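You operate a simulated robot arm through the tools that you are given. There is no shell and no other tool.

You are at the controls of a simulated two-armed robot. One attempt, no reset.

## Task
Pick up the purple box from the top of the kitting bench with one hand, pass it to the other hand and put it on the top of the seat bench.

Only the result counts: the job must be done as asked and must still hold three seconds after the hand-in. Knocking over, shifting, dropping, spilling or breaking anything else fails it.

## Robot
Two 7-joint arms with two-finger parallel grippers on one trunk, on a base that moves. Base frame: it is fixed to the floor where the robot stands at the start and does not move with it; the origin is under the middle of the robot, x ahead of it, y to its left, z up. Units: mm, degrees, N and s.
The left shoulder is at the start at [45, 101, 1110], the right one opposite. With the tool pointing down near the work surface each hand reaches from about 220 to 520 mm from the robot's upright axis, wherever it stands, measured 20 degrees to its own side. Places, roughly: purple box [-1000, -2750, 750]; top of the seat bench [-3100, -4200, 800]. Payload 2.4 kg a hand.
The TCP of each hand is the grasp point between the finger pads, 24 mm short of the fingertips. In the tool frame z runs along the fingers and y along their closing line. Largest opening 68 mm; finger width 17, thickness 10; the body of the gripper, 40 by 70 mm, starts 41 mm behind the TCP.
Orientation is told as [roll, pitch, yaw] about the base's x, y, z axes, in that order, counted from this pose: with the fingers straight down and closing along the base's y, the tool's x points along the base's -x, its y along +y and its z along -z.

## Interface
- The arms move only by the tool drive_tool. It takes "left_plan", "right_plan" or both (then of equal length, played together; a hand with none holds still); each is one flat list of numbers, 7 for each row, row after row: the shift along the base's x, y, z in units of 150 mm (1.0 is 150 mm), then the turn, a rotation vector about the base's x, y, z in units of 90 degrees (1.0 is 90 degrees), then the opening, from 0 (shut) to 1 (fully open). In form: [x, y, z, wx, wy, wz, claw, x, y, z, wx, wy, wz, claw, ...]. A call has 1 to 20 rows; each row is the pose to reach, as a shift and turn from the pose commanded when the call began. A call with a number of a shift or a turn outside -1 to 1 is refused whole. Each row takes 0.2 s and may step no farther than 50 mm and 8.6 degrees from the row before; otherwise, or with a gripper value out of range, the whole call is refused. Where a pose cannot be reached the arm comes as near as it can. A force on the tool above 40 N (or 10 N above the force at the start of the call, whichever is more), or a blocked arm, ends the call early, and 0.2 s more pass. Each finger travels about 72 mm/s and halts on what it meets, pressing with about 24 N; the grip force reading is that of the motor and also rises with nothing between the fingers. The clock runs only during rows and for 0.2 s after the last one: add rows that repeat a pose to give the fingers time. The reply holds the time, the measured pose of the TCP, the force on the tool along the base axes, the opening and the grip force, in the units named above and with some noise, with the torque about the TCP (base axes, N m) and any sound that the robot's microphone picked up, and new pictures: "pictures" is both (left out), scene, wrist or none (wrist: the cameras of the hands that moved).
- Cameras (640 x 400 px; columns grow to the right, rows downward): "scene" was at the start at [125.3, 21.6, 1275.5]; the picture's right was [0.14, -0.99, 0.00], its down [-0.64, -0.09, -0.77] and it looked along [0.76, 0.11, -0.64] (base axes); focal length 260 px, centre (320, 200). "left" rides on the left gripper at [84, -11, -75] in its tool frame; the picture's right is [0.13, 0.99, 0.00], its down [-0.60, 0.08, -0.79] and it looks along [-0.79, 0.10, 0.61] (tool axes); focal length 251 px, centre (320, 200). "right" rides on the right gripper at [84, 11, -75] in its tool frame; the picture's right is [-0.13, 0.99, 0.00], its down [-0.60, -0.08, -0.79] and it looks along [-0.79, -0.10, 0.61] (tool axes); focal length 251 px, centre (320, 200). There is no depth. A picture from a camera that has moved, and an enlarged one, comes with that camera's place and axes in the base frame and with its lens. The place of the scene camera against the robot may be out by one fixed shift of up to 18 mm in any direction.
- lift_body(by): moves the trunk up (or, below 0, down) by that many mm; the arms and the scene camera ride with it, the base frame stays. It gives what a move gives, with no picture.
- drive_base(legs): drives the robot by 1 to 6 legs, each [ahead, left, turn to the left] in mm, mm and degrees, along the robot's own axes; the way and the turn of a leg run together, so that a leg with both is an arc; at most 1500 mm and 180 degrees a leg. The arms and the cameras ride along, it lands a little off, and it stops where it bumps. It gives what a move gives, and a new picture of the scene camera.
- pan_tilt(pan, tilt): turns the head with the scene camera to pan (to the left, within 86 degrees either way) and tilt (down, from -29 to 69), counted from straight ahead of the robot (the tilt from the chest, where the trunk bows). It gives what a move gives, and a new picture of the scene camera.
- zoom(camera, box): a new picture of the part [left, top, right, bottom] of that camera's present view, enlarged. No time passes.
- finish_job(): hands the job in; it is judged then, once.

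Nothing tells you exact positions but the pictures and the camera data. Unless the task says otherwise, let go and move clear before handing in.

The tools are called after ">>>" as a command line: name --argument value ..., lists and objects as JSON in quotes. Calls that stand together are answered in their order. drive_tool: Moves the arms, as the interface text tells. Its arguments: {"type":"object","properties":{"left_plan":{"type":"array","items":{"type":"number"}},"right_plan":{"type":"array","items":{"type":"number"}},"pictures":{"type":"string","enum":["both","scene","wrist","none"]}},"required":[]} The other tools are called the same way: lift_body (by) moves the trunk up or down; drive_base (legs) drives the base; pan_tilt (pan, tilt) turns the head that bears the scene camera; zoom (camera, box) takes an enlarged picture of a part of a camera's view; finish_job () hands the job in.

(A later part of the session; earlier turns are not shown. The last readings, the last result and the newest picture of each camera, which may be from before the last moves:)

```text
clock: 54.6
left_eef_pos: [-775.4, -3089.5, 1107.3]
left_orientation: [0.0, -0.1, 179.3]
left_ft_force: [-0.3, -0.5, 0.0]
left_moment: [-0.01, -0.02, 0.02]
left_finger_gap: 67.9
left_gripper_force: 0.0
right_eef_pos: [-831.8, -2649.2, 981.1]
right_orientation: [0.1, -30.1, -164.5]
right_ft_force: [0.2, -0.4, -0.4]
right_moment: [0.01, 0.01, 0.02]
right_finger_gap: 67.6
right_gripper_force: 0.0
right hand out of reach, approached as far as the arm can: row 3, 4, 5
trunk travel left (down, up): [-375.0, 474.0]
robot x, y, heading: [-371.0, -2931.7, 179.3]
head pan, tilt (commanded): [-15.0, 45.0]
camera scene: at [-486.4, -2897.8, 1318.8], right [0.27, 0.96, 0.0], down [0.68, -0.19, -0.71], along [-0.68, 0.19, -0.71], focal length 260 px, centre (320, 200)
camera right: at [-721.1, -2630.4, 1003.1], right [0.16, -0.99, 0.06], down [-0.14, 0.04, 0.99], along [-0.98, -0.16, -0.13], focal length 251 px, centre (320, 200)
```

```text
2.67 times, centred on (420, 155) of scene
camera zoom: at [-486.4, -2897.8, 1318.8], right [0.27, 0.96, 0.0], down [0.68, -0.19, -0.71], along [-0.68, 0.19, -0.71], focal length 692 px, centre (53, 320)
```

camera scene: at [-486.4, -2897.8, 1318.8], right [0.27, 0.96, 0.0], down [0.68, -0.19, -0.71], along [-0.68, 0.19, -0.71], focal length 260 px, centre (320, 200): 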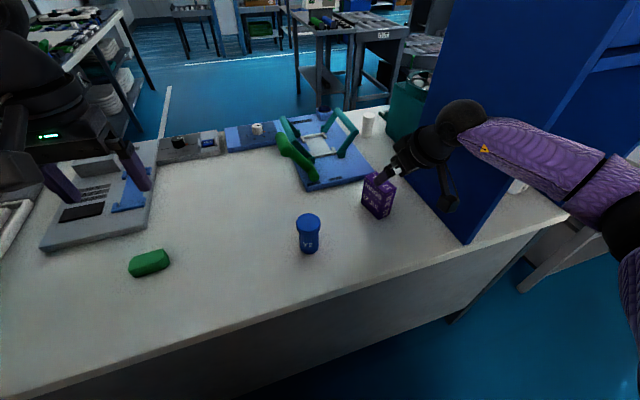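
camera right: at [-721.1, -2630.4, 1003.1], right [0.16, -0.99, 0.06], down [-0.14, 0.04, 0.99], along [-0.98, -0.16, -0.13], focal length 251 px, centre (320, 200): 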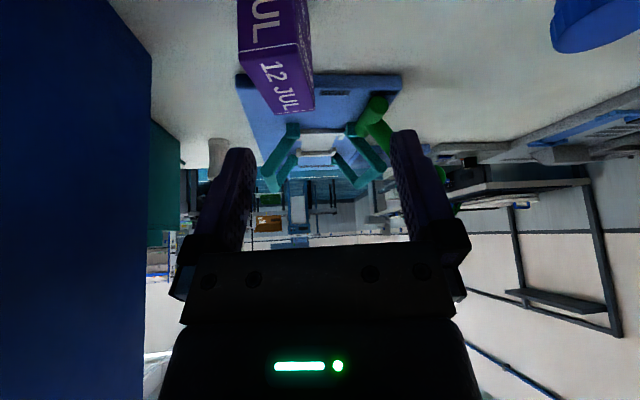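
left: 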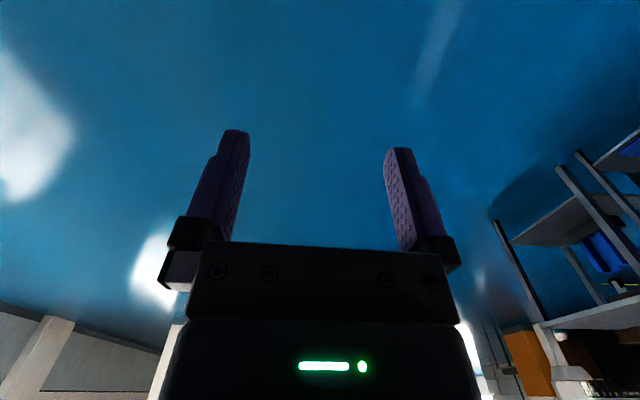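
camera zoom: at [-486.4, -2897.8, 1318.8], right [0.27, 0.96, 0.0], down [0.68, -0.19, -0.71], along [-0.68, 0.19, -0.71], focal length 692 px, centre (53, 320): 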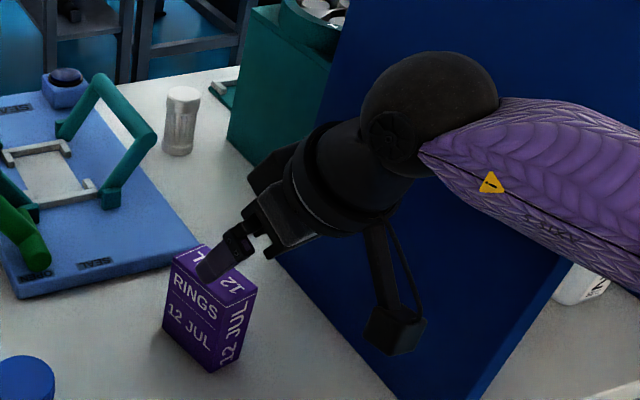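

The right hand ran out of reach at this lateral offset, so I must re-position the base. To know how near I can stand, I'll tilt the left hand back so that its camera looks down at my base and the bench front.

>>> drive_tool --left_plan '[0, 0, 0, 0, -0.09, 0, 1, 0, 0, 0, 0, -0.18, 0, 1, 0, 0, 0, 0, -0.27, 0, 1, 0, 0, 0, 0, -0.36, 0, 1, 0, 0, 0, 0, -0.45, 0, 1, 0, 0, 0, 0, -0.5, 0, 1, 0, 0, 0, 0, -0.5, 0, 1]' --right_plan '[0.1, -0.1, 0.05, 0, 0, 0, 1, 0.2, -0.2, 0.1, 0, 0, 0, 1, 0.2, -0.2, 0.1, 0, 0, 0, 1, 0.2, -0.2, 0.1, 0, 0, 0, 1, 0.2, -0.2, 0.1, 0, 0, 0, 1, 0.2, -0.2, 0.1, 0, 0, 0, 1, 0.2, -0.2, 0.1, 0, 0, 0, 1]' --pictures "wrist"

```text
clock: 56.2
left_eef_pos: [-719.6, -3063.9, 1097.0]
left_orientation: [-0.8, 45.0, 178.9]
left_ft_force: [-0.5, 0.3, 0.7]
left_moment: [-0.01, 0.02, 0.06]
left_finger_gap: 68.0
left_gripper_force: 0.2
left hand out of reach, approached as far as the arm can: row 4, 5, 6, 7
right_eef_pos: [-799.7, -2681.2, 995.0]
right_orientation: [-0.1, -30.0, -164.5]
right_ft_force: [0.1, 0.2, 0.1]
right_moment: [-0.01, 0.03, -0.02]
right_finger_gap: 67.9
right_gripper_force: 0.0
trunk travel left (down, up): [-375.0, 474.0]
robot x, y, heading: [-365.9, -2932.3, 179.1]
head pan, tilt (commanded): [-15.0, 45.0]
camera right: at [-689.9, -2661.0, 1017.6], right [0.16, -0.99, 0.07], down [-0.14, 0.04, 0.99], along [-0.98, -0.16, -0.13], focal length 251 px, centre (320, 200)
camera left: at [-714.1, -3054.2, 1208.7], right [0.08, -0.99, 0.08], down [-0.99, -0.07, 0.13], along [-0.13, -0.09, -0.99], focal length 251 px, centre (320, 200)
```

right: 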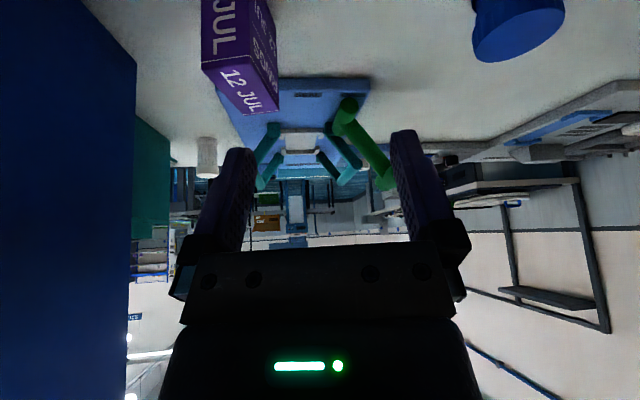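
left: 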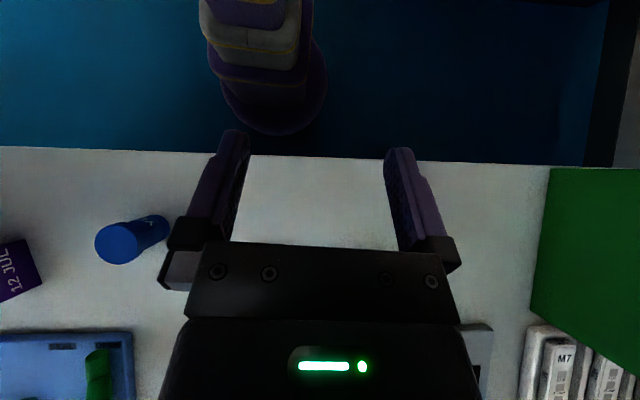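

The left camera shows my base: front edge about 230 mm ahead of the axis, and the bench edge at x≈−701, so I have ~100 mm to spare and can move ahead ~55 mm. First I'll bring the right hand inward (clear of the tower) and restore the left hand.

>>> drive_tool --left_plan '[0, 0, 0, 0, 0.09, 0, 1, 0, 0, 0, 0, 0.18, 0, 1, 0, 0, 0, 0, 0.27, 0, 1, 0, 0, 0, 0, 0.36, 0, 1, 0, 0, 0, 0, 0.45, 0, 1, 0, 0, 0, 0, 0.5, 0, 1, 0, 0, 0, 0, 0.5, 0, 1]' --right_plan '[0.05, -0.15, 0.05, 0, 0, 0, 1, 0.1, -0.3, 0.1, 0, 0, 0, 1, 0.15, -0.45, 0.15, 0, 0, 0, 1, 0.2, -0.6, 0.2, 0, 0, 0, 1, 0.26, -0.78, 0.25, 0, 0, 0, 1, 0.26, -0.78, 0.25, 0, 0, 0, 1, 0.26, -0.78, 0.25, 0, 0, 0, 1]' --pictures "none"

```text
clock: 57.8
left_eef_pos: [-720.2, -3067.0, 1095.9]
left_orientation: [0.0, 0.0, 179.3]
left_ft_force: [0.2, 0.6, -0.3]
left_moment: [0.02, 0.02, 0.01]
left_finger_gap: 68.0
left_gripper_force: 0.0
right_eef_pos: [-759.1, -2796.4, 1032.3]
right_orientation: [0.1, -30.0, -164.5]
right_ft_force: [-0.1, -0.6, 0.3]
right_moment: [0.02, -0.02, 0.04]
right_finger_gap: 67.9
right_gripper_force: 0.1
trunk travel left (down, up): [-375.0, 474.0]
robot x, y, heading: [-370.9, -2925.6, 179.2]
head pan, tilt (commanded): [-15.0, 45.0]
```

Both hands are as wanted. Now the base moves 112 mm to the right and 55 mm ahead, then the trunk goes down 100 mm.

>>> drive_base --legs '[[0, -112, 0], [52, 0, 0]]'

>>> lift_body --by -90

>>> zoom --camera "right" --box '[0, 0, 640, 400]'

```text
clock: 59.6
left_eef_pos: [-769.5, -2948.7, 1094.2]
left_orientation: [-0.1, 0.1, 179.3]
left_ft_force: [0.1, 0.2, 0.6]
left_moment: [0.04, 0.02, -0.01]
left_finger_gap: 68.1
left_gripper_force: 0.0
right_eef_pos: [-809.8, -2679.1, 1031.6]
right_orientation: [0.0, -30.0, -164.5]
right_ft_force: [0.2, -0.3, -0.3]
right_moment: [0.0, 0.01, 0.04]
right_finger_gap: 67.8
right_gripper_force: 0.1
trunk travel left (down, up): [-375.0, 474.0]
robot x, y, heading: [-421.9, -2813.7, 179.3]
head pan, tilt (commanded): [-15.0, 45.0]
camera scene: at [-536.9, -2780.5, 1318.7], right [0.27, 0.96, 0.0], down [0.68, -0.19, -0.71], along [-0.68, 0.19, -0.71], focal length 260 px, centre (320, 200)
```

scene: 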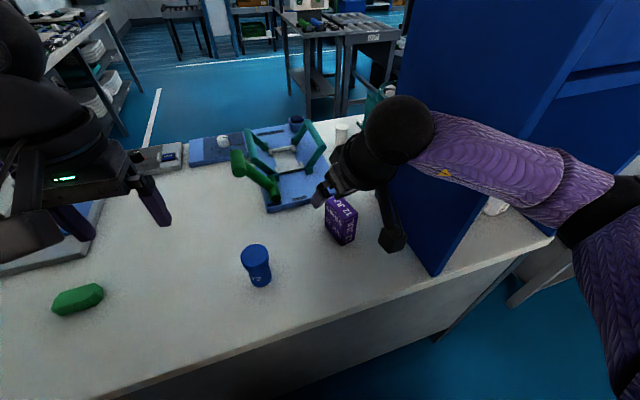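

```text
clock: 60.8
left_eef_pos: [-769.7, -2948.5, 1005.1]
left_orientation: [0.0, 0.0, 179.3]
left_ft_force: [0.0, 0.2, -0.2]
left_moment: [0.0, 0.0, 0.02]
left_finger_gap: 67.7
left_gripper_force: 0.2
right_eef_pos: [-809.5, -2679.0, 941.4]
right_orientation: [0.0, -30.0, -164.4]
right_ft_force: [1.1, 0.3, -0.3]
right_moment: [0.01, 0.0, 0.01]
right_finger_gap: 67.9
right_gripper_force: 0.1
trunk travel left (down, up): [-285.0, 564.0]
robot x, y, heading: [-422.2, -2815.1, 178.9]
head pan, tilt (commanded): [-15.0, 45.0]
```

```text
1.00 times, centred on (320, 200) of right (not enlarged: the box is as wide or as high as the picture)
camera zoom: at [-699.1, -2659.5, 965.0], right [0.16, -0.99, 0.07], down [-0.14, 0.04, 0.99], along [-0.98, -0.17, -0.13], focal length 251 px, centre (320, 200)
```

zoom: 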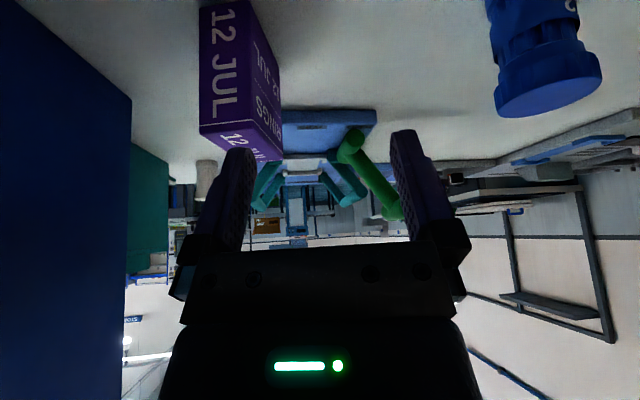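

The box is just ahead of the fingers, slightly off to one side. I'll move to the pre-grasp point 90 mm back along the tool axis and check the alignment.

>>> drive_tool --right_plan '[-0.06, 0.2, 0.033, 0, 0, 0, 1, -0.16, 0.378, 0.033, 0, 0, 0, 1, -0.261, 0.378, 0.033, 0, 0, 0, 1, -0.261, 0.378, 0.033, 0, 0, 0, 1]' --pictures "both"

>>> zoom --camera "right" --box '[180, 0, 460, 260]'

>>> zoom --camera "scene" --box '[280, 80, 480, 280]'

```text
clock: 61.8
left_eef_pos: [-770.2, -2948.1, 1005.4]
left_orientation: [-0.1, 0.1, 179.3]
left_ft_force: [0.0, 0.1, -0.2]
left_moment: [-0.01, 0.0, 0.0]
left_finger_gap: 67.9
left_gripper_force: 0.0
right_eef_pos: [-849.1, -2623.9, 949.0]
right_orientation: [0.0, -30.0, -164.4]
right_ft_force: [-0.8, 0.6, 1.4]
right_moment: [0.06, 0.02, -0.01]
right_finger_gap: 68.1
right_gripper_force: 0.1
trunk travel left (down, up): [-285.0, 564.0]
robot x, y, heading: [-419.3, -2811.8, 179.2]
head pan, tilt (commanded): [-15.0, 45.0]
camera scene: at [-552.8, -2780.2, 1227.9], right [0.27, 0.96, 0.0], down [0.68, -0.19, -0.71], along [-0.68, 0.19, -0.71], focal length 260 px, centre (320, 200)
camera right: at [-739.0, -2603.8, 972.2], right [0.16, -0.99, 0.07], down [-0.14, 0.04, 0.99], along [-0.98, -0.17, -0.13], focal length 251 px, centre (320, 200)
```

scene: 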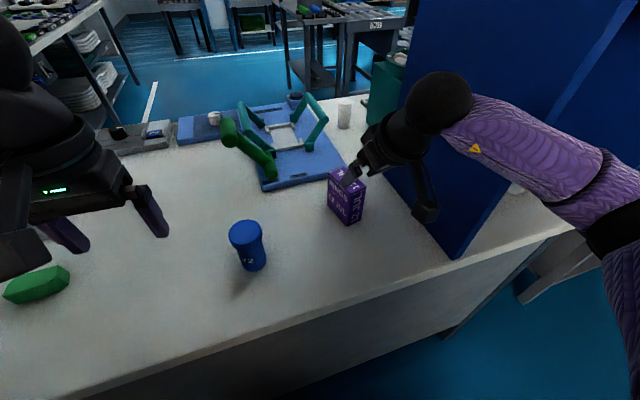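
right: 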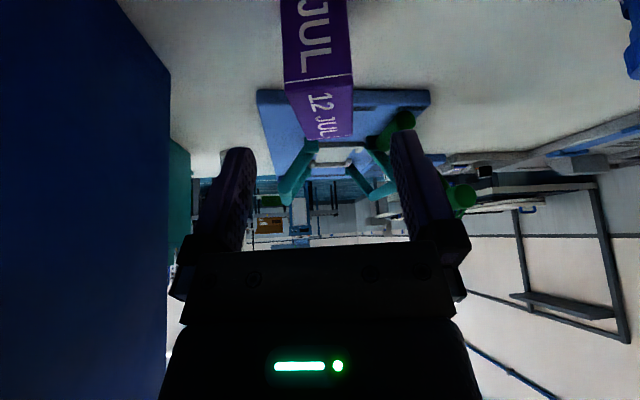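

```text
1.54 times, centred on (320, 130) of right
camera zoom: at [-739.0, -2603.8, 972.2], right [0.16, -0.99, 0.07], down [-0.14, 0.04, 0.99], along [-0.98, -0.17, -0.13], focal length 387 px, centre (320, 308)
```

zoom: 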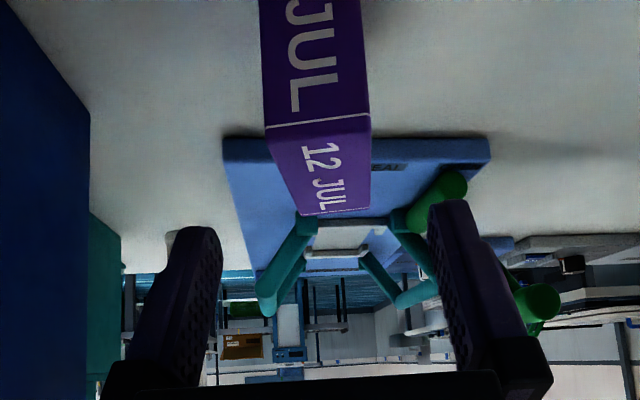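

```text
2.00 times, centred on (380, 180) of scene
camera zoom: at [-552.8, -2780.2, 1227.9], right [0.27, 0.96, 0.0], down [0.68, -0.19, -0.71], along [-0.68, 0.19, -0.71], focal length 519 px, centre (200, 240)
```

zoom: 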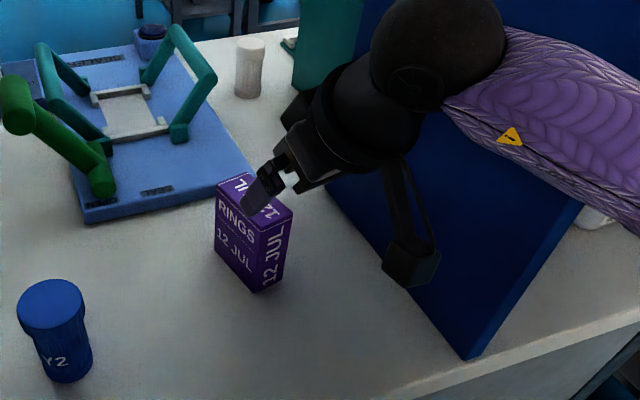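

The box is centred between the fingers within about 1 mm. I'll advance along the tool axis to the grasp point with the fingers open.

>>> drive_tool --right_plan '[-0.07, -0.018, -0.134, 0, 0, 0, 1, -0.14, -0.037, -0.268, 0, 0, 0, 1, -0.21, -0.056, -0.401, 0, 0, 0, 1, -0.281, -0.074, -0.535, 0, 0, 0, 1, -0.281, -0.074, -0.535, 0, 0, 0, 1]' --pictures "both"

>>> zoom --camera "scene" --box '[280, 80, 480, 280]'

```text
clock: 63.0
left_eef_pos: [-769.6, -2948.4, 1005.0]
left_orientation: [0.1, 0.0, 179.3]
left_ft_force: [0.0, -0.4, -1.0]
left_moment: [0.01, 0.02, -0.01]
left_finger_gap: 68.0
left_gripper_force: 0.1
right_eef_pos: [-891.6, -2634.1, 867.4]
right_orientation: [0.0, -29.9, -164.6]
right_ft_force: [0.1, -0.4, -0.6]
right_moment: [-0.04, 0.01, -0.03]
right_finger_gap: 68.2
right_gripper_force: 0.0
trunk travel left (down, up): [-285.0, 564.0]
robot x, y, heading: [-418.9, -2810.5, 179.4]
head pan, tilt (commanded): [-15.0, 45.0]
camera scene: at [-552.8, -2780.2, 1227.9], right [0.27, 0.96, 0.0], down [0.68, -0.19, -0.71], along [-0.68, 0.19, -0.71], focal length 260 px, centre (320, 200)
camera right: at [-782.2, -2614.7, 891.0], right [0.16, -0.99, 0.07], down [-0.14, 0.04, 0.99], along [-0.98, -0.17, -0.13], focal length 251 px, centre (320, 200)
```

scene: 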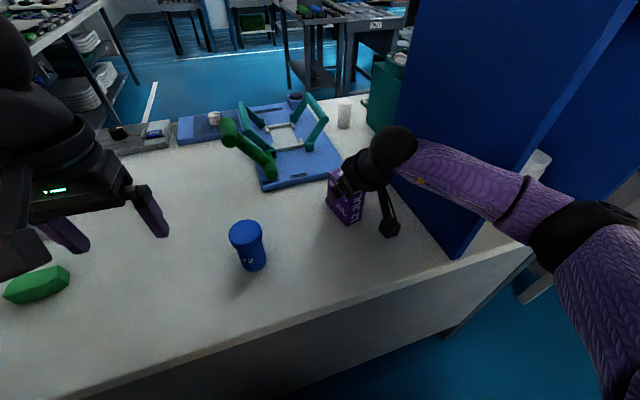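
right: 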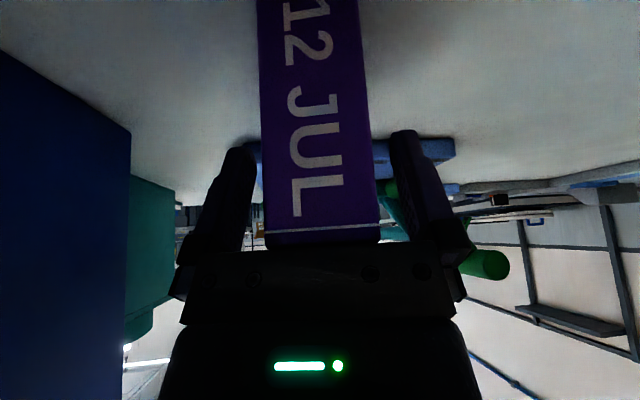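

```text
2.00 times, centred on (380, 180) of scene
camera zoom: at [-552.8, -2780.2, 1227.9], right [0.27, 0.96, 0.0], down [0.68, -0.19, -0.71], along [-0.68, 0.19, -0.71], focal length 519 px, centre (200, 240)
```

zoom: 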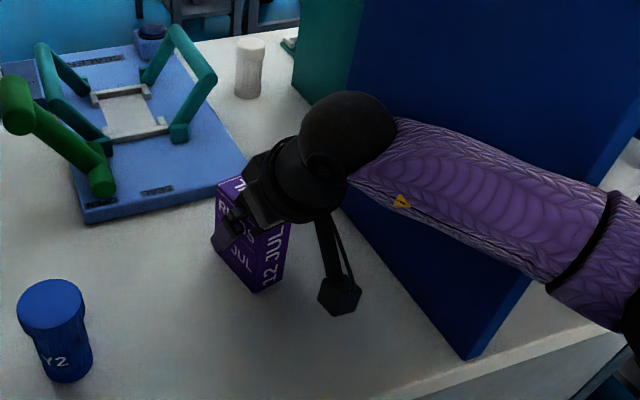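

The fingers straddle the box with no contact force. Closing now.

>>> drive_tool --right_plan '[0, 0, 0, 0, 0, 0, 0.5, 0, 0, 0, 0, 0, 0, 0, 0, 0, 0, 0, 0, 0, 0, 0, 0, 0, 0, 0, 0, 0]' --pictures "wrist"

```text
clock: 64.0
left_eef_pos: [-770.6, -2948.6, 1005.8]
left_orientation: [0.0, -0.1, 179.3]
left_ft_force: [0.1, -0.6, -0.5]
left_moment: [-0.02, -0.01, 0.01]
left_finger_gap: 68.0
left_gripper_force: 0.1
right_eef_pos: [-892.1, -2634.6, 867.5]
right_orientation: [0.0, -30.0, -164.5]
right_ft_force: [-0.1, -1.0, 0.8]
right_moment: [-0.03, 0.03, 0.02]
right_finger_gap: 37.6
right_gripper_force: 24.3
trunk travel left (down, up): [-285.0, 564.0]
robot x, y, heading: [-419.1, -2814.2, 179.5]
head pan, tilt (commanded): [-15.0, 45.0]
camera right: at [-782.1, -2614.6, 891.2], right [0.16, -0.99, 0.07], down [-0.14, 0.04, 0.99], along [-0.98, -0.17, -0.13], focal length 251 px, centre (320, 200)
```

right: 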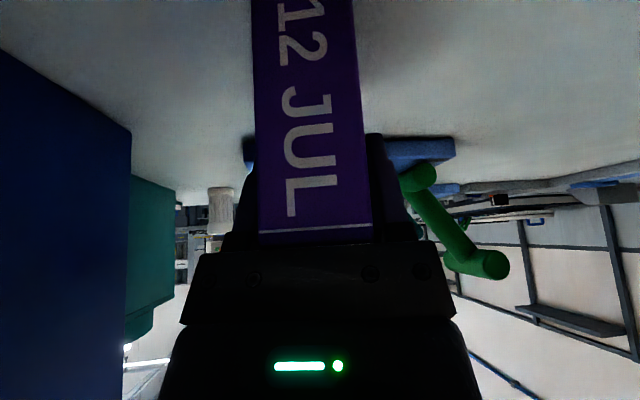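

The grip holds at 37.6 mm with 24 N. Lifting straight up, then back toward me.

>>> drive_tool --right_plan '[0, 0, 0.1, 0, 0, 0, 0, 0, 0, 0.25, 0, 0, 0, 0, 0.05, 0, 0.45, 0, 0, 0, 0, 0.2, -0.05, 0.65, 0, 0, 0, 0, 0.35, -0.15, 0.8, 0, 0, 0, 0, 0.35, -0.15, 0.8, 0, 0, 0, 0]' --pictures "both"

```text
clock: 65.4
left_eef_pos: [-770.1, -2947.8, 1004.4]
left_orientation: [0.0, -0.1, 179.3]
left_ft_force: [0.1, 0.2, -0.8]
left_moment: [0.01, -0.03, -0.04]
left_finger_gap: 67.8
left_gripper_force: 0.0
right_eef_pos: [-837.8, -2653.7, 985.0]
right_orientation: [0.0, -30.0, -164.5]
right_ft_force: [-1.3, 0.1, -1.3]
right_moment: [-0.02, -0.03, 0.03]
right_finger_gap: 37.9
right_gripper_force: 24.1
trunk travel left (down, up): [-285.0, 564.0]
robot x, y, heading: [-420.1, -2814.0, 179.0]
head pan, tilt (commanded): [-15.0, 45.0]
camera scene: at [-552.8, -2780.2, 1227.9], right [0.27, 0.96, 0.0], down [0.68, -0.19, -0.71], along [-0.68, 0.19, -0.71], focal length 260 px, centre (320, 200)
camera right: at [-728.2, -2635.0, 1007.1], right [0.16, -0.99, 0.06], down [-0.14, 0.04, 0.99], along [-0.98, -0.17, -0.13], focal length 251 px, centre (320, 200)
```

scene: 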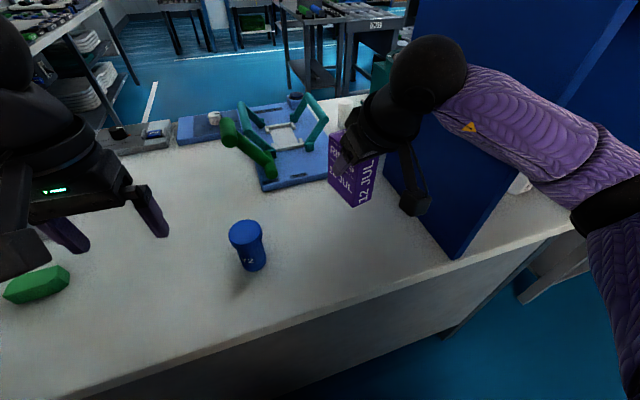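
right: 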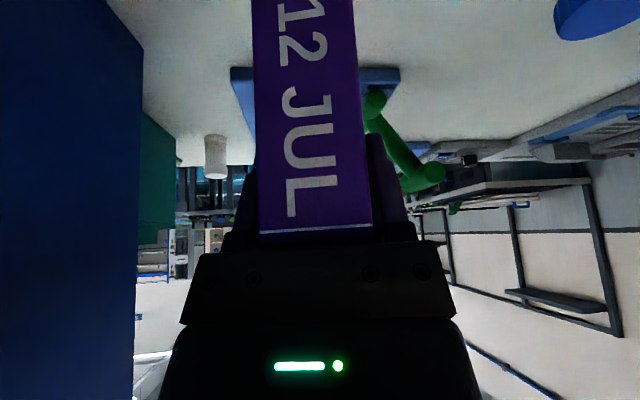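

The box is in the right hand, clear of the bench. I'll back the robot away from the bench into open floor for the handover.

>>> drive_base --legs '[[-450, 0, 0]]'

>>> pan_tilt --pan 0 --tilt 40

```text
clock: 68.2
left_eef_pos: [-325.4, -2952.8, 1006.0]
left_orientation: [0.0, 0.0, 178.2]
left_ft_force: [-0.2, -0.6, -0.3]
left_moment: [0.0, 0.0, 0.01]
left_finger_gap: 68.0
left_gripper_force: 0.0
right_eef_pos: [-387.2, -2656.4, 983.8]
right_orientation: [0.0, -30.1, -165.6]
right_ft_force: [-0.1, 0.5, -0.9]
right_moment: [0.02, -0.02, 0.02]
right_finger_gap: 37.9
right_gripper_force: 24.2
trunk travel left (down, up): [-285.0, 564.0]
robot x, y, heading: [29.0, -2824.8, 178.1]
head pan, tilt (commanded): [-15.0, 45.0]
camera scene: at [-104.1, -2787.9, 1227.9], right [0.29, 0.96, 0.0], down [0.68, -0.21, -0.71], along [-0.68, 0.21, -0.71], focal length 260 px, centre (320, 200)
```

scene: 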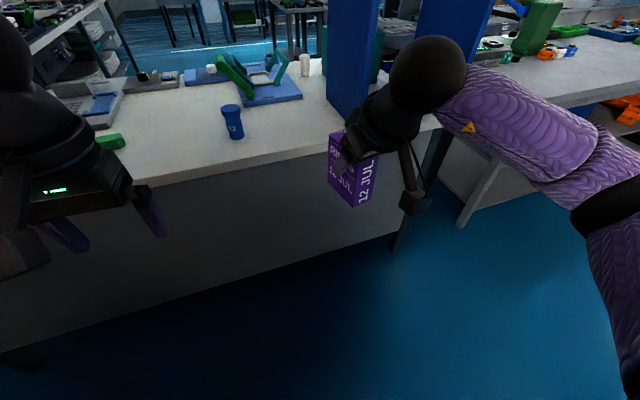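

```text
clock: 68.9
left_eef_pos: [-324.2, -2952.5, 1005.6]
left_orientation: [-0.1, 0.1, 178.3]
left_ft_force: [-0.1, 0.1, -0.6]
left_moment: [0.02, 0.0, 0.03]
left_finger_gap: 68.1
left_gripper_force: 0.1
right_eef_pos: [-386.7, -2655.5, 983.0]
right_orientation: [0.0, -30.0, -165.6]
right_ft_force: [-0.1, 0.1, -1.5]
right_moment: [0.02, 0.0, 0.01]
right_finger_gap: 38.0
right_gripper_force: 23.5
trunk travel left (down, up): [-285.0, 564.0]
robot x, y, heading: [29.4, -2822.0, 178.1]
head pan, tilt (commanded): [0.0, 40.0]
camera scene: at [-111.4, -2808.7, 1235.1], right [0.03, 1.0, 0.0], down [0.64, -0.02, -0.77], along [-0.77, 0.03, -0.64], focal length 260 px, centre (320, 200)
```

scene: 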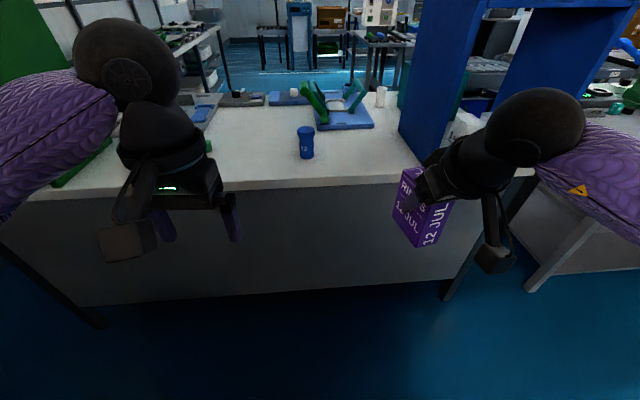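

The box is held firmly in front. I'll turn the right hand about 74° so the box's thin sides face fore and aft at the centre, and move the left hand out to the left meanwhile.

>>> drive_tool --right_plan '[0.03, -0.1, 0, 0, 0, 0.0819, 0, 0.06, -0.2, 0, 0, 0, 0.1638, 0, 0.09, -0.3, 0, 0, 0, 0.2457, 0, 0.12, -0.4, 0, 0, 0, 0.3276, 0, 0.15, -0.5, 0, 0, 0, 0.4095, 0, 0.18, -0.6, 0, 0, 0, 0.4914, 0, 0.21, -0.7, 0, 0, 0, 0.5733, 0, 0.24, -0.8, 0, 0, 0, 0.6552, 0, 0.28, -0.9, 0, 0, 0, 0.7371, 0, 0.31, -0.965, 0, 0, 0, 0.819, 0, 0.31, -0.965, 0, 0, 0, 0.819, 0]' --left_plan '[0, -0.15, 0, 0, 0, 0, 1, 0, -0.3, 0, 0, 0, 0, 1, 0, -0.45, 0, 0, 0, 0, 1, 0, -0.6, 0, 0, 0, 0, 1, 0, -0.667, 0, 0, 0, 0, 1, 0, -0.667, 0, 0, 0, 0, 1, 0, -0.667, 0, 0, 0, 0, 1, 0, -0.667, 0, 0, 0, 0, 1, 0, -0.667, 0, 0, 0, 0, 1, 0, -0.667, 0, 0, 0, 0, 1, 0, -0.667, 0, 0, 0, 0, 1]' --pictures "both"

```text
clock: 71.3
left_eef_pos: [-327.2, -3052.7, 1005.0]
left_orientation: [0.0, 0.0, 178.2]
left_ft_force: [-0.7, 0.6, -0.2]
left_moment: [0.02, 0.02, 0.04]
left_finger_gap: 67.9
left_gripper_force: 0.1
right_eef_pos: [-254.9, -2826.1, 993.6]
right_orientation: [-5.3, -28.2, -93.4]
right_ft_force: [0.9, -0.1, -2.0]
right_moment: [0.0, -0.03, 0.02]
right_finger_gap: 37.8
right_gripper_force: 23.6
right hand out of reach, approached as far as the arm can: row 6, 7, 8, 9, 10, 11
trunk travel left (down, up): [-285.0, 564.0]
robot x, y, heading: [29.2, -2825.2, 178.0]
head pan, tilt (commanded): [0.0, 40.0]
camera scene: at [-111.1, -2808.6, 1235.1], right [0.03, 1.0, 0.0], down [0.64, -0.02, -0.77], along [-0.77, 0.03, -0.64], focal length 260 px, centre (320, 200)
camera right: at [-229.8, -2718.1, 1019.0], right [0.98, -0.21, -0.02], down [-0.02, -0.15, 0.99], along [-0.21, -0.96, -0.15], focal length 251 px, centre (320, 200)
camera left: at [-242.3, -3044.3, 1078.9], right [0.1, -1.0, 0.0], down [-0.61, -0.06, 0.79], along [-0.79, -0.08, -0.61], focal length 251 px, centre (320, 200)
```

scene: 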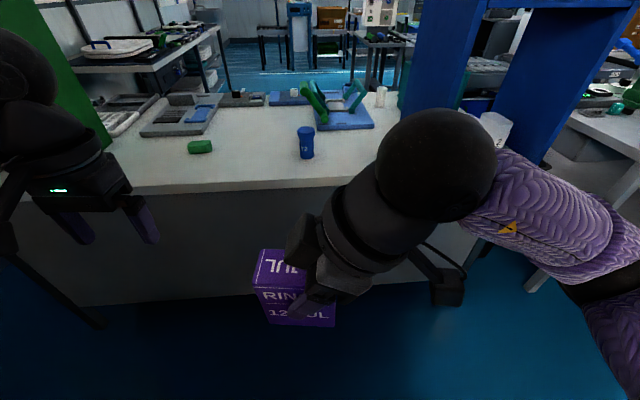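
right: 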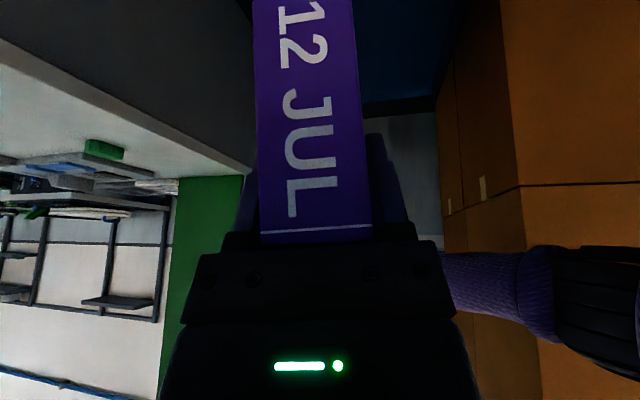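
left: 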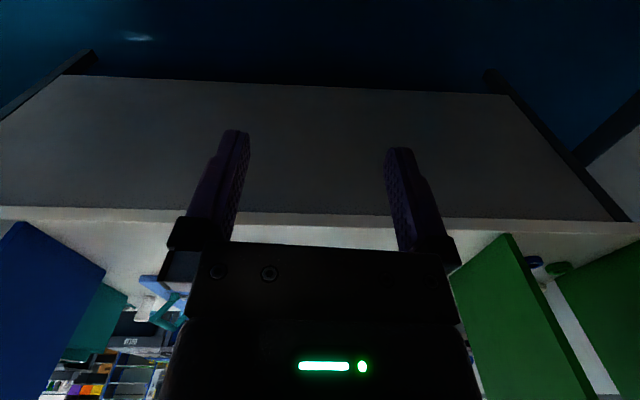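

The right hand nearly reached the wanted turn, at about 284 mm ahead with the box centred. I'll test the matching left-hand orientation (pointing right and 30° below horizontal, camera on top) at a safe distance.

>>> drive_tool --left_plan '[0.024, 0.0226, 0, 0.0358, -0.0383, 0.0642, 1, 0.048, 0.0451, 0, 0.0716, -0.0766, 0.1284, 1, 0.072, 0.0677, 0, 0.1075, -0.1149, 0.1926, 1, 0.096, 0.0903, 0, 0.1433, -0.1531, 0.2569, 1, 0.12, 0.1129, 0, 0.1791, -0.1914, 0.3211, 1, 0.144, 0.1354, 0, 0.2149, -0.2297, 0.3853, 1, 0.168, 0.158, 0, 0.2508, -0.268, 0.4495, 1, 0.192, 0.1806, 0, 0.2866, -0.3063, 0.5137, 1, 0.216, 0.2031, 0, 0.3224, -0.3446, 0.5779, 1, 0.24, 0.2257, 0, 0.3582, -0.3829, 0.6421, 1, 0.264, 0.2483, 0, 0.394, -0.4211, 0.7064, 1, 0.288, 0.2709, 0, 0.4299, -0.4594, 0.7706, 1, 0.312, 0.2934, 0, 0.4657, -0.4977, 0.8348, 1, 0.337, 0.316, 0, 0.5015, -0.536, 0.899, 1, 0.337, 0.316, 0, 0.5015, -0.536, 0.899, 1]' --pictures "both"

```text
clock: 74.5
left_eef_pos: [-274.0, -3005.0, 1005.2]
left_orientation: [0.2, 60.0, -91.5]
left_ft_force: [-0.1, -0.4, 0.1]
left_moment: [0.01, -0.01, -0.02]
left_finger_gap: 68.0
left_gripper_force: 0.1
right_eef_pos: [-254.7, -2827.2, 994.2]
right_orientation: [-5.0, -28.2, -93.4]
right_ft_force: [-0.5, -0.1, -1.9]
right_moment: [-0.03, 0.01, 0.01]
right_finger_gap: 37.7
right_gripper_force: 23.6
trunk travel left (down, up): [-285.0, 564.0]
robot x, y, heading: [30.6, -2821.7, 178.2]
head pan, tilt (commanded): [0.0, 40.0]
camera scene: at [-111.2, -2808.9, 1235.1], right [0.03, 1.0, 0.0], down [0.64, -0.02, -0.77], along [-0.77, 0.03, -0.64], focal length 260 px, centre (320, 200)
camera left: at [-286.5, -3027.1, 1115.4], right [0.99, 0.03, 0.11], down [0.05, -0.99, -0.13], along [0.11, 0.13, -0.99], focal length 251 px, centre (320, 200)
```

scene: 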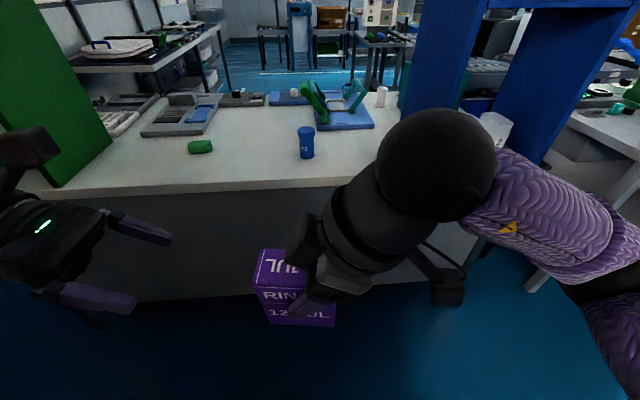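
left: 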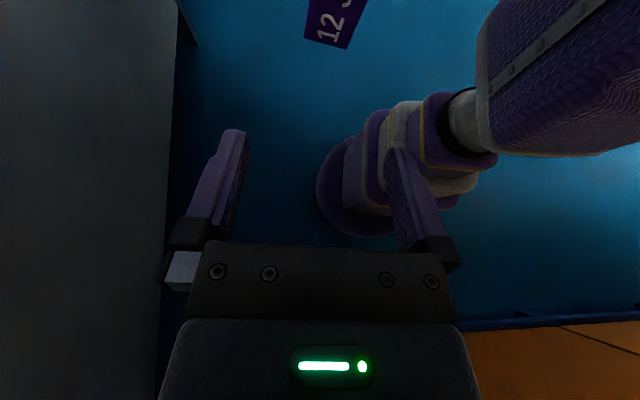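

The left hand reached the pose exactly. Its camera is on top and the box is within view; I'll align the left hand to the box's measured tilt (about 6°) and bring it to a pre-grasp 100 mm back.

>>> drive_tool --left_plan '[0.018, 0.138, -0.004, 0.0074, 0.0168, -0.0166, 1, 0.036, 0.276, -0.008, 0.0147, 0.0337, -0.0331, 1, 0.053, 0.413, -0.011, 0.0221, 0.0505, -0.0497, 1, 0.053, 0.413, -0.011, 0.0221, 0.0505, -0.0497, 1]' --pictures "both"

>>> zoom --camera "left" --box '[160, 0, 480, 200]'

```text
clock: 75.5
left_eef_pos: [-267.3, -2940.8, 1003.0]
left_orientation: [-9.6, 61.3, -104.8]
left_ft_force: [0.1, 0.0, -0.6]
left_moment: [-0.02, 0.01, -0.02]
left_finger_gap: 68.1
left_gripper_force: 0.1
right_eef_pos: [-254.3, -2826.3, 993.0]
right_orientation: [-5.1, -28.2, -93.4]
right_ft_force: [-0.5, 0.1, -1.3]
right_moment: [0.04, 0.03, -0.02]
right_finger_gap: 37.9
right_gripper_force: 24.0
trunk travel left (down, up): [-285.0, 564.0]
robot x, y, heading: [28.2, -2826.4, 178.0]
head pan, tilt (commanded): [0.0, 40.0]
camera scene: at [-111.3, -2808.9, 1235.1], right [0.03, 1.0, 0.0], down [0.64, -0.02, -0.77], along [-0.77, 0.03, -0.64], focal length 260 px, centre (320, 200)
camera left: at [-272.3, -2968.2, 1113.7], right [1.0, -0.05, 0.03], down [-0.04, -0.99, -0.16], along [0.04, 0.16, -0.99], focal length 251 px, centre (320, 200)
```

scene: 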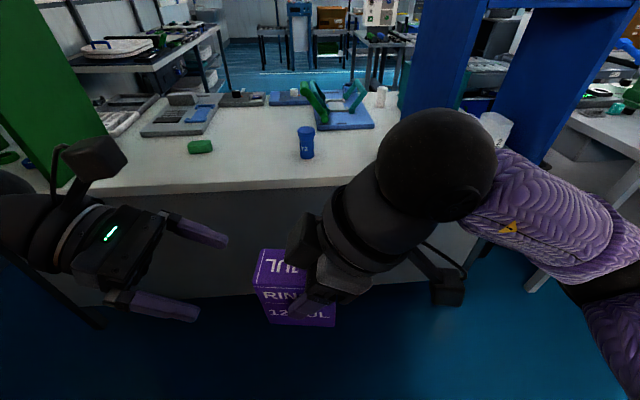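
left: 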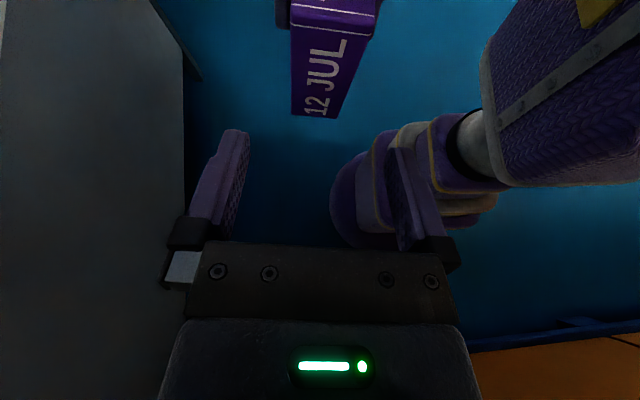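

```text
2.00 times, centred on (320, 100) of left
camera zoom: at [-272.3, -2968.2, 1113.7], right [1.0, -0.05, 0.03], down [-0.04, -0.99, -0.16], along [0.04, 0.16, -0.99], focal length 503 px, centre (320, 400)
```

zoom: 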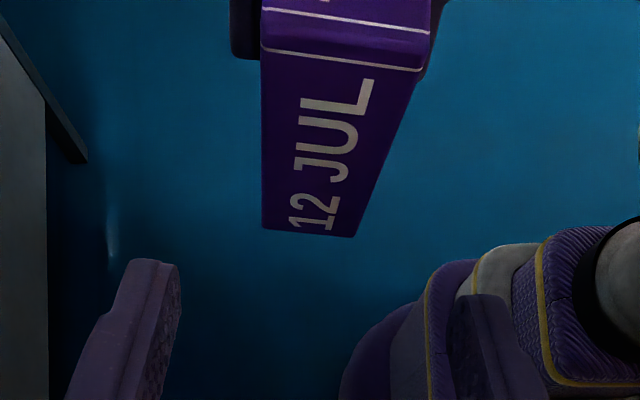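

The box appears where predicted in the left camera (within ~1–2 mm). I'll advance the left hand along its axis so its open fingers straddle the lower-left part of the box.

>>> drive_tool --left_plan '[0.009, 0.143, -0.078, 0, 0, 0, 1, 0.018, 0.286, -0.156, 0, 0, 0, 1, 0.028, 0.428, -0.234, 0, 0, 0, 1, 0.037, 0.571, -0.312, 0, 0, 0, 1, 0.037, 0.571, -0.312, 0, 0, 0, 1]' --pictures "both"

>>> zoom --camera "scene" --box '[160, 160, 460, 360]'

```text
clock: 76.7
left_eef_pos: [-262.1, -2854.8, 958.0]
left_orientation: [-9.6, 61.3, -104.8]
left_ft_force: [0.5, 0.0, 0.1]
left_moment: [-0.01, 0.01, -0.01]
left_finger_gap: 67.8
left_gripper_force: 0.0
right_eef_pos: [-254.8, -2825.9, 994.2]
right_orientation: [-5.1, -28.2, -93.3]
right_ft_force: [0.0, 0.2, -2.2]
right_moment: [0.02, 0.01, -0.01]
right_finger_gap: 38.1
right_gripper_force: 23.6
trunk travel left (down, up): [-285.0, 564.0]
robot x, y, heading: [30.4, -2827.0, 177.8]
head pan, tilt (commanded): [0.0, 40.0]
camera scene: at [-111.3, -2808.8, 1235.1], right [0.03, 1.0, 0.0], down [0.64, -0.02, -0.77], along [-0.77, 0.03, -0.64], focal length 260 px, centre (320, 200)
camera left: at [-268.2, -2881.4, 1068.2], right [1.0, -0.05, 0.03], down [-0.04, -0.99, -0.16], along [0.04, 0.16, -0.99], focal length 251 px, centre (320, 200)
```

scene: 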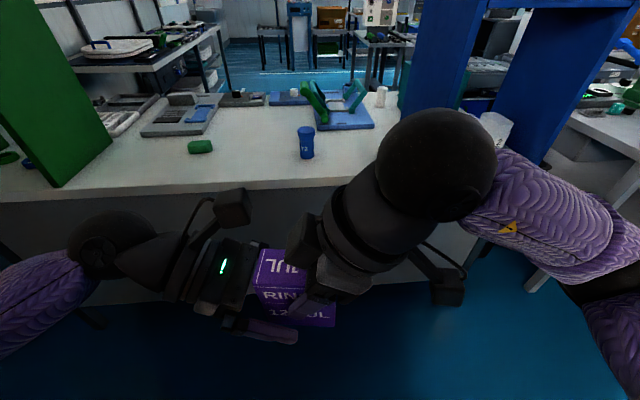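
left: 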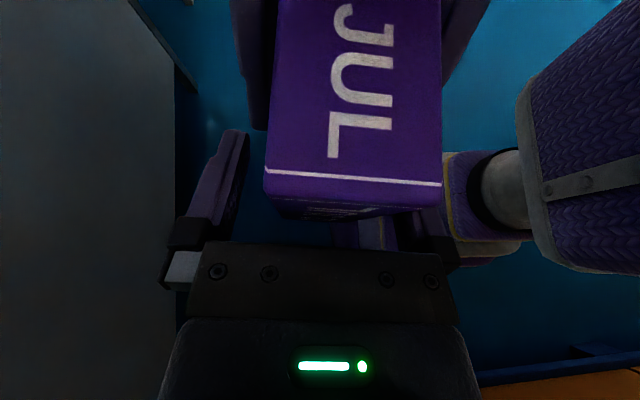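

```text
2.00 times, centred on (310, 260) of scene
camera zoom: at [-111.3, -2808.8, 1235.1], right [0.03, 1.0, 0.0], down [0.64, -0.02, -0.77], along [-0.77, 0.03, -0.64], focal length 519 px, centre (340, 80)
```

zoom: 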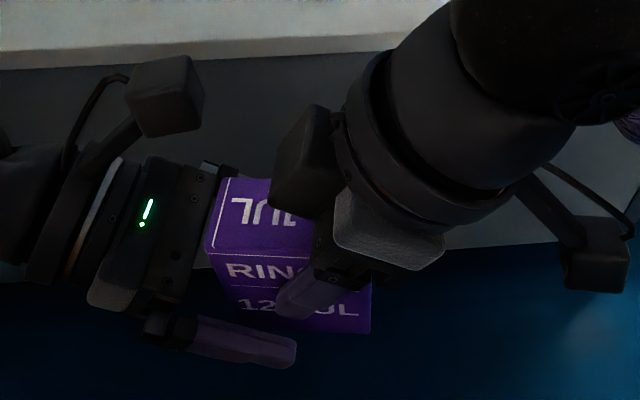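

The left fingers are around the lower-left of the box with no contact. Closing the left gripper while the right one keeps holding.

>>> drive_tool --left_plan '[0, 0, 0, 0, 0, 0, 0.6, 0, 0, 0, 0, 0, 0, 0.3, 0, 0, 0, 0, 0, 0, 0, 0, 0, 0, 0, 0, 0, 0, 0, 0, 0, 0, 0, 0, 0]' --pictures "both"

>>> zoom --camera "scene" --box '[160, 160, 460, 360]'

```text
clock: 77.9
left_eef_pos: [-262.0, -2855.0, 958.9]
left_orientation: [-9.5, 61.3, -104.7]
left_ft_force: [20.9, -6.0, 1.0]
left_moment: [0.31, 0.26, -0.01]
left_finger_gap: 38.2
left_gripper_force: 23.9
right_eef_pos: [-255.8, -2827.3, 993.3]
right_orientation: [-5.2, -28.2, -93.5]
right_ft_force: [-21.6, 6.9, -2.1]
right_moment: [-0.06, 0.44, -0.68]
right_finger_gap: 37.9
right_gripper_force: 24.1
trunk travel left (down, up): [-285.0, 564.0]
robot x, y, heading: [28.9, -2821.7, 178.1]
head pan, tilt (commanded): [0.0, 40.0]
camera scene: at [-111.3, -2808.9, 1235.1], right [0.03, 1.0, 0.0], down [0.64, -0.02, -0.77], along [-0.77, 0.03, -0.64], focal length 260 px, centre (320, 200)
camera left: at [-267.8, -2881.6, 1068.1], right [1.0, -0.05, 0.04], down [-0.04, -0.99, -0.16], along [0.04, 0.16, -0.99], focal length 251 px, centre (320, 200)
```

scene: 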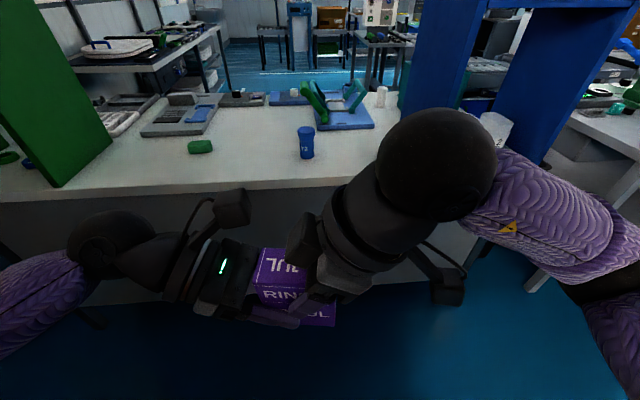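
left: 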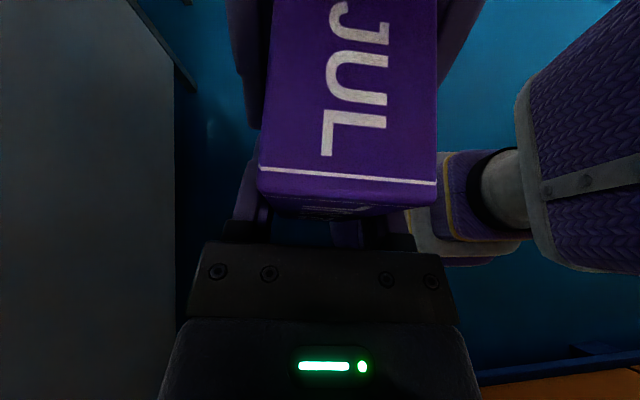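

```text
2.00 times, centred on (310, 260) of scene
camera zoom: at [-111.3, -2808.9, 1235.1], right [0.03, 1.0, 0.0], down [0.64, -0.02, -0.77], along [-0.77, 0.03, -0.64], focal length 519 px, centre (340, 80)
```

zoom: 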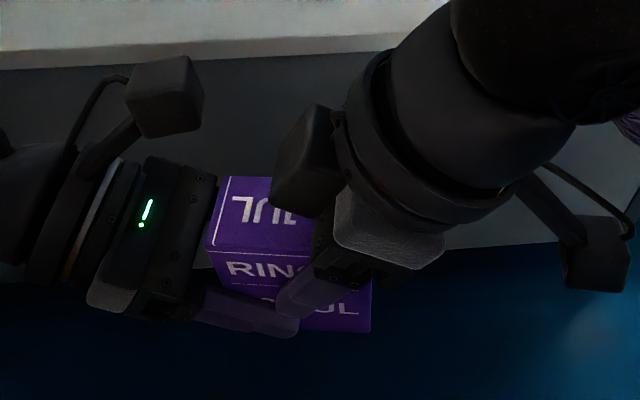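

The left grip is firm at 38.2 mm. Now I'll open the right gripper and check that the left alone holds the box.

>>> drive_tool --right_plan '[0, 0, 0, 0, 0, 0, 0.7, 0, 0, 0, 0, 0, 0, 0.85, 0, 0, 0, 0, 0, 0, 1, 0, 0, 0, 0, 0, 0, 1]' --left_plan '[0, 0, 0, 0, 0, 0, 0, 0, 0, 0, 0, 0, 0, 0, 0, 0, 0, 0, 0, 0, 0, 0, 0, 0, 0, 0, 0, 0]' --pictures "both"

```text
clock: 78.9
left_eef_pos: [-262.2, -2855.2, 957.7]
left_orientation: [-9.6, 61.3, -104.8]
left_ft_force: [-0.6, -0.3, 0.6]
left_moment: [0.0, -0.01, -0.02]
left_finger_gap: 38.1
left_gripper_force: 24.1
right_eef_pos: [-254.8, -2826.7, 993.7]
right_orientation: [-5.1, -28.2, -93.5]
right_ft_force: [0.4, 0.5, 1.1]
right_moment: [-0.01, -0.01, -0.01]
right_finger_gap: 68.0
right_gripper_force: 0.1
trunk travel left (down, up): [-285.0, 564.0]
robot x, y, heading: [30.5, -2820.2, 178.0]
head pan, tilt (commanded): [0.0, 40.0]
camera scene: at [-111.3, -2808.9, 1235.1], right [0.03, 1.0, 0.0], down [0.64, -0.02, -0.77], along [-0.77, 0.03, -0.64], focal length 260 px, centre (320, 200)
camera right: at [-230.1, -2718.1, 1019.0], right [0.98, -0.21, -0.02], down [-0.02, -0.15, 0.99], along [-0.21, -0.96, -0.15], focal length 251 px, centre (320, 200)
camera left: at [-268.2, -2881.7, 1068.2], right [1.0, -0.05, 0.03], down [-0.04, -0.99, -0.16], along [0.04, 0.16, -0.99], focal length 251 px, centre (320, 200)
```

scene: 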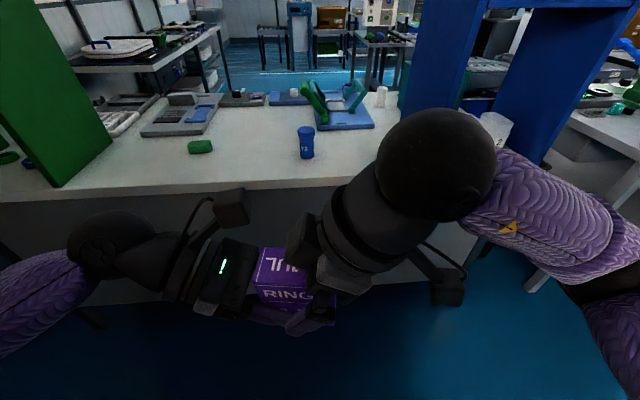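
right: 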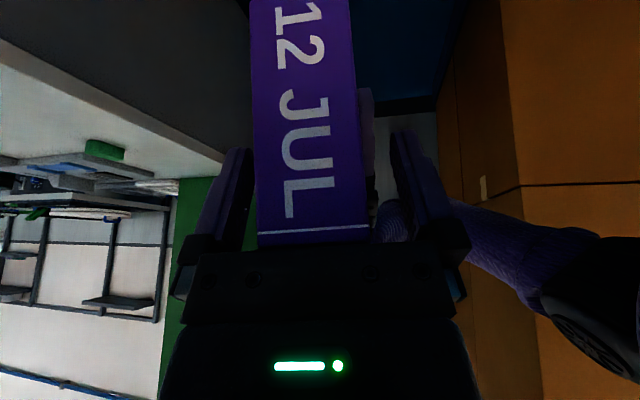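
left: 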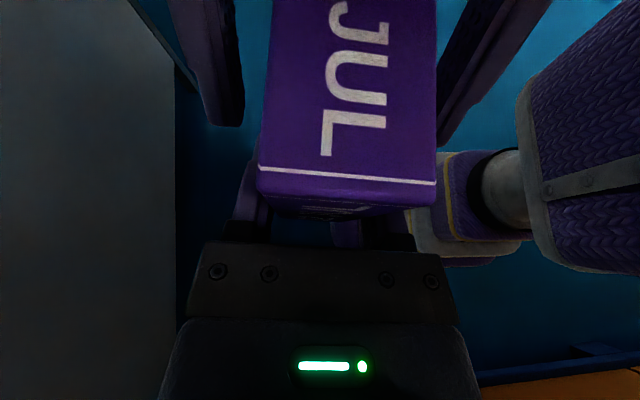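

The left hand alone holds the box (force readings near zero, gap 38.1). Now the right hand backs out along its own axis, up and to the right.

>>> drive_tool --right_plan '[0.02, 0.0775, 0.146, 0, 0, 0, 1, 0.04, 0.155, 0.2925, 0, 0, 0, 1, 0.06, 0.2325, 0.439, 0, 0, 0, 1, 0.08, 0.31, 0.585, 0, 0, 0, 1, 0.08, 0.5, 0.62, 0, 0, 0, 1, 0.08, 0.7, 0.62, 0, 0, 0, 1, 0.08, 0.7, 0.62, 0, 0, 0, 1]' --left_plan '[0, 0, 0, 0, 0, 0, 0, 0, 0, 0, 0, 0, 0, 0, 0, 0, 0, 0, 0, 0, 0, 0, 0, 0, 0, 0, 0, 0, 0, 0, 0, 0, 0, 0, 0, 0, 0, 0, 0, 0, 0, 0, 0, 0, 0, 0, 0, 0, 0]' --pictures "both"

```text
clock: 80.5
left_eef_pos: [-262.7, -2856.2, 958.4]
left_orientation: [-9.6, 61.3, -104.7]
left_ft_force: [-0.6, -0.2, 0.0]
left_moment: [-0.03, 0.03, -0.05]
left_finger_gap: 38.0
left_gripper_force: 23.7
right_eef_pos: [-232.5, -2727.5, 1088.9]
right_orientation: [-5.1, -28.2, -93.6]
right_ft_force: [-0.5, 0.4, -0.7]
right_moment: [0.0, 0.02, -0.02]
right_finger_gap: 68.1
right_gripper_force: 0.1
right hand out of reach, approached as far as the arm can: row 6, 7
trunk travel left (down, up): [-285.0, 564.0]
robot x, y, heading: [28.9, -2823.0, 178.3]
head pan, tilt (commanded): [0.0, 40.0]
camera scene: at [-111.2, -2808.7, 1235.1], right [0.03, 1.0, 0.0], down [0.64, -0.02, -0.77], along [-0.77, 0.03, -0.64], focal length 260 px, centre (320, 200)
camera right: at [-207.3, -2619.3, 1114.1], right [0.98, -0.22, -0.02], down [-0.02, -0.15, 0.99], along [-0.22, -0.96, -0.15], focal length 251 px, centre (320, 200)
camera left: at [-268.1, -2881.6, 1068.3], right [1.0, -0.05, 0.03], down [-0.04, -0.99, -0.16], along [0.04, 0.16, -0.99], focal length 251 px, centre (320, 200)
```

scene: 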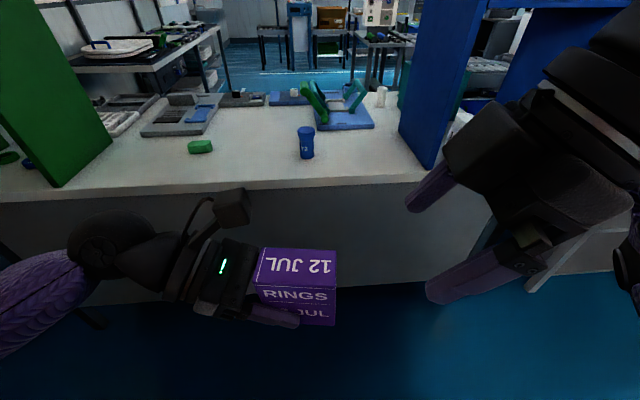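
right: 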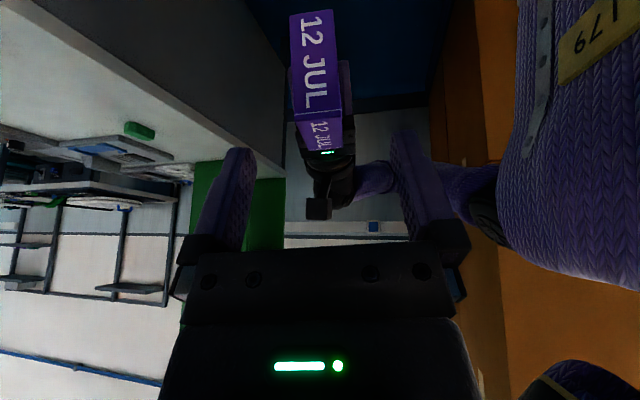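
left: 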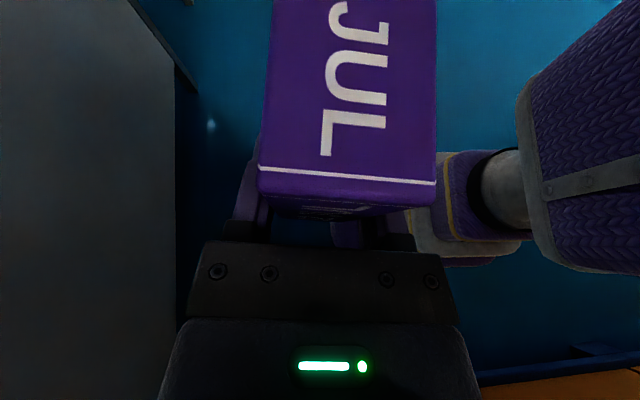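

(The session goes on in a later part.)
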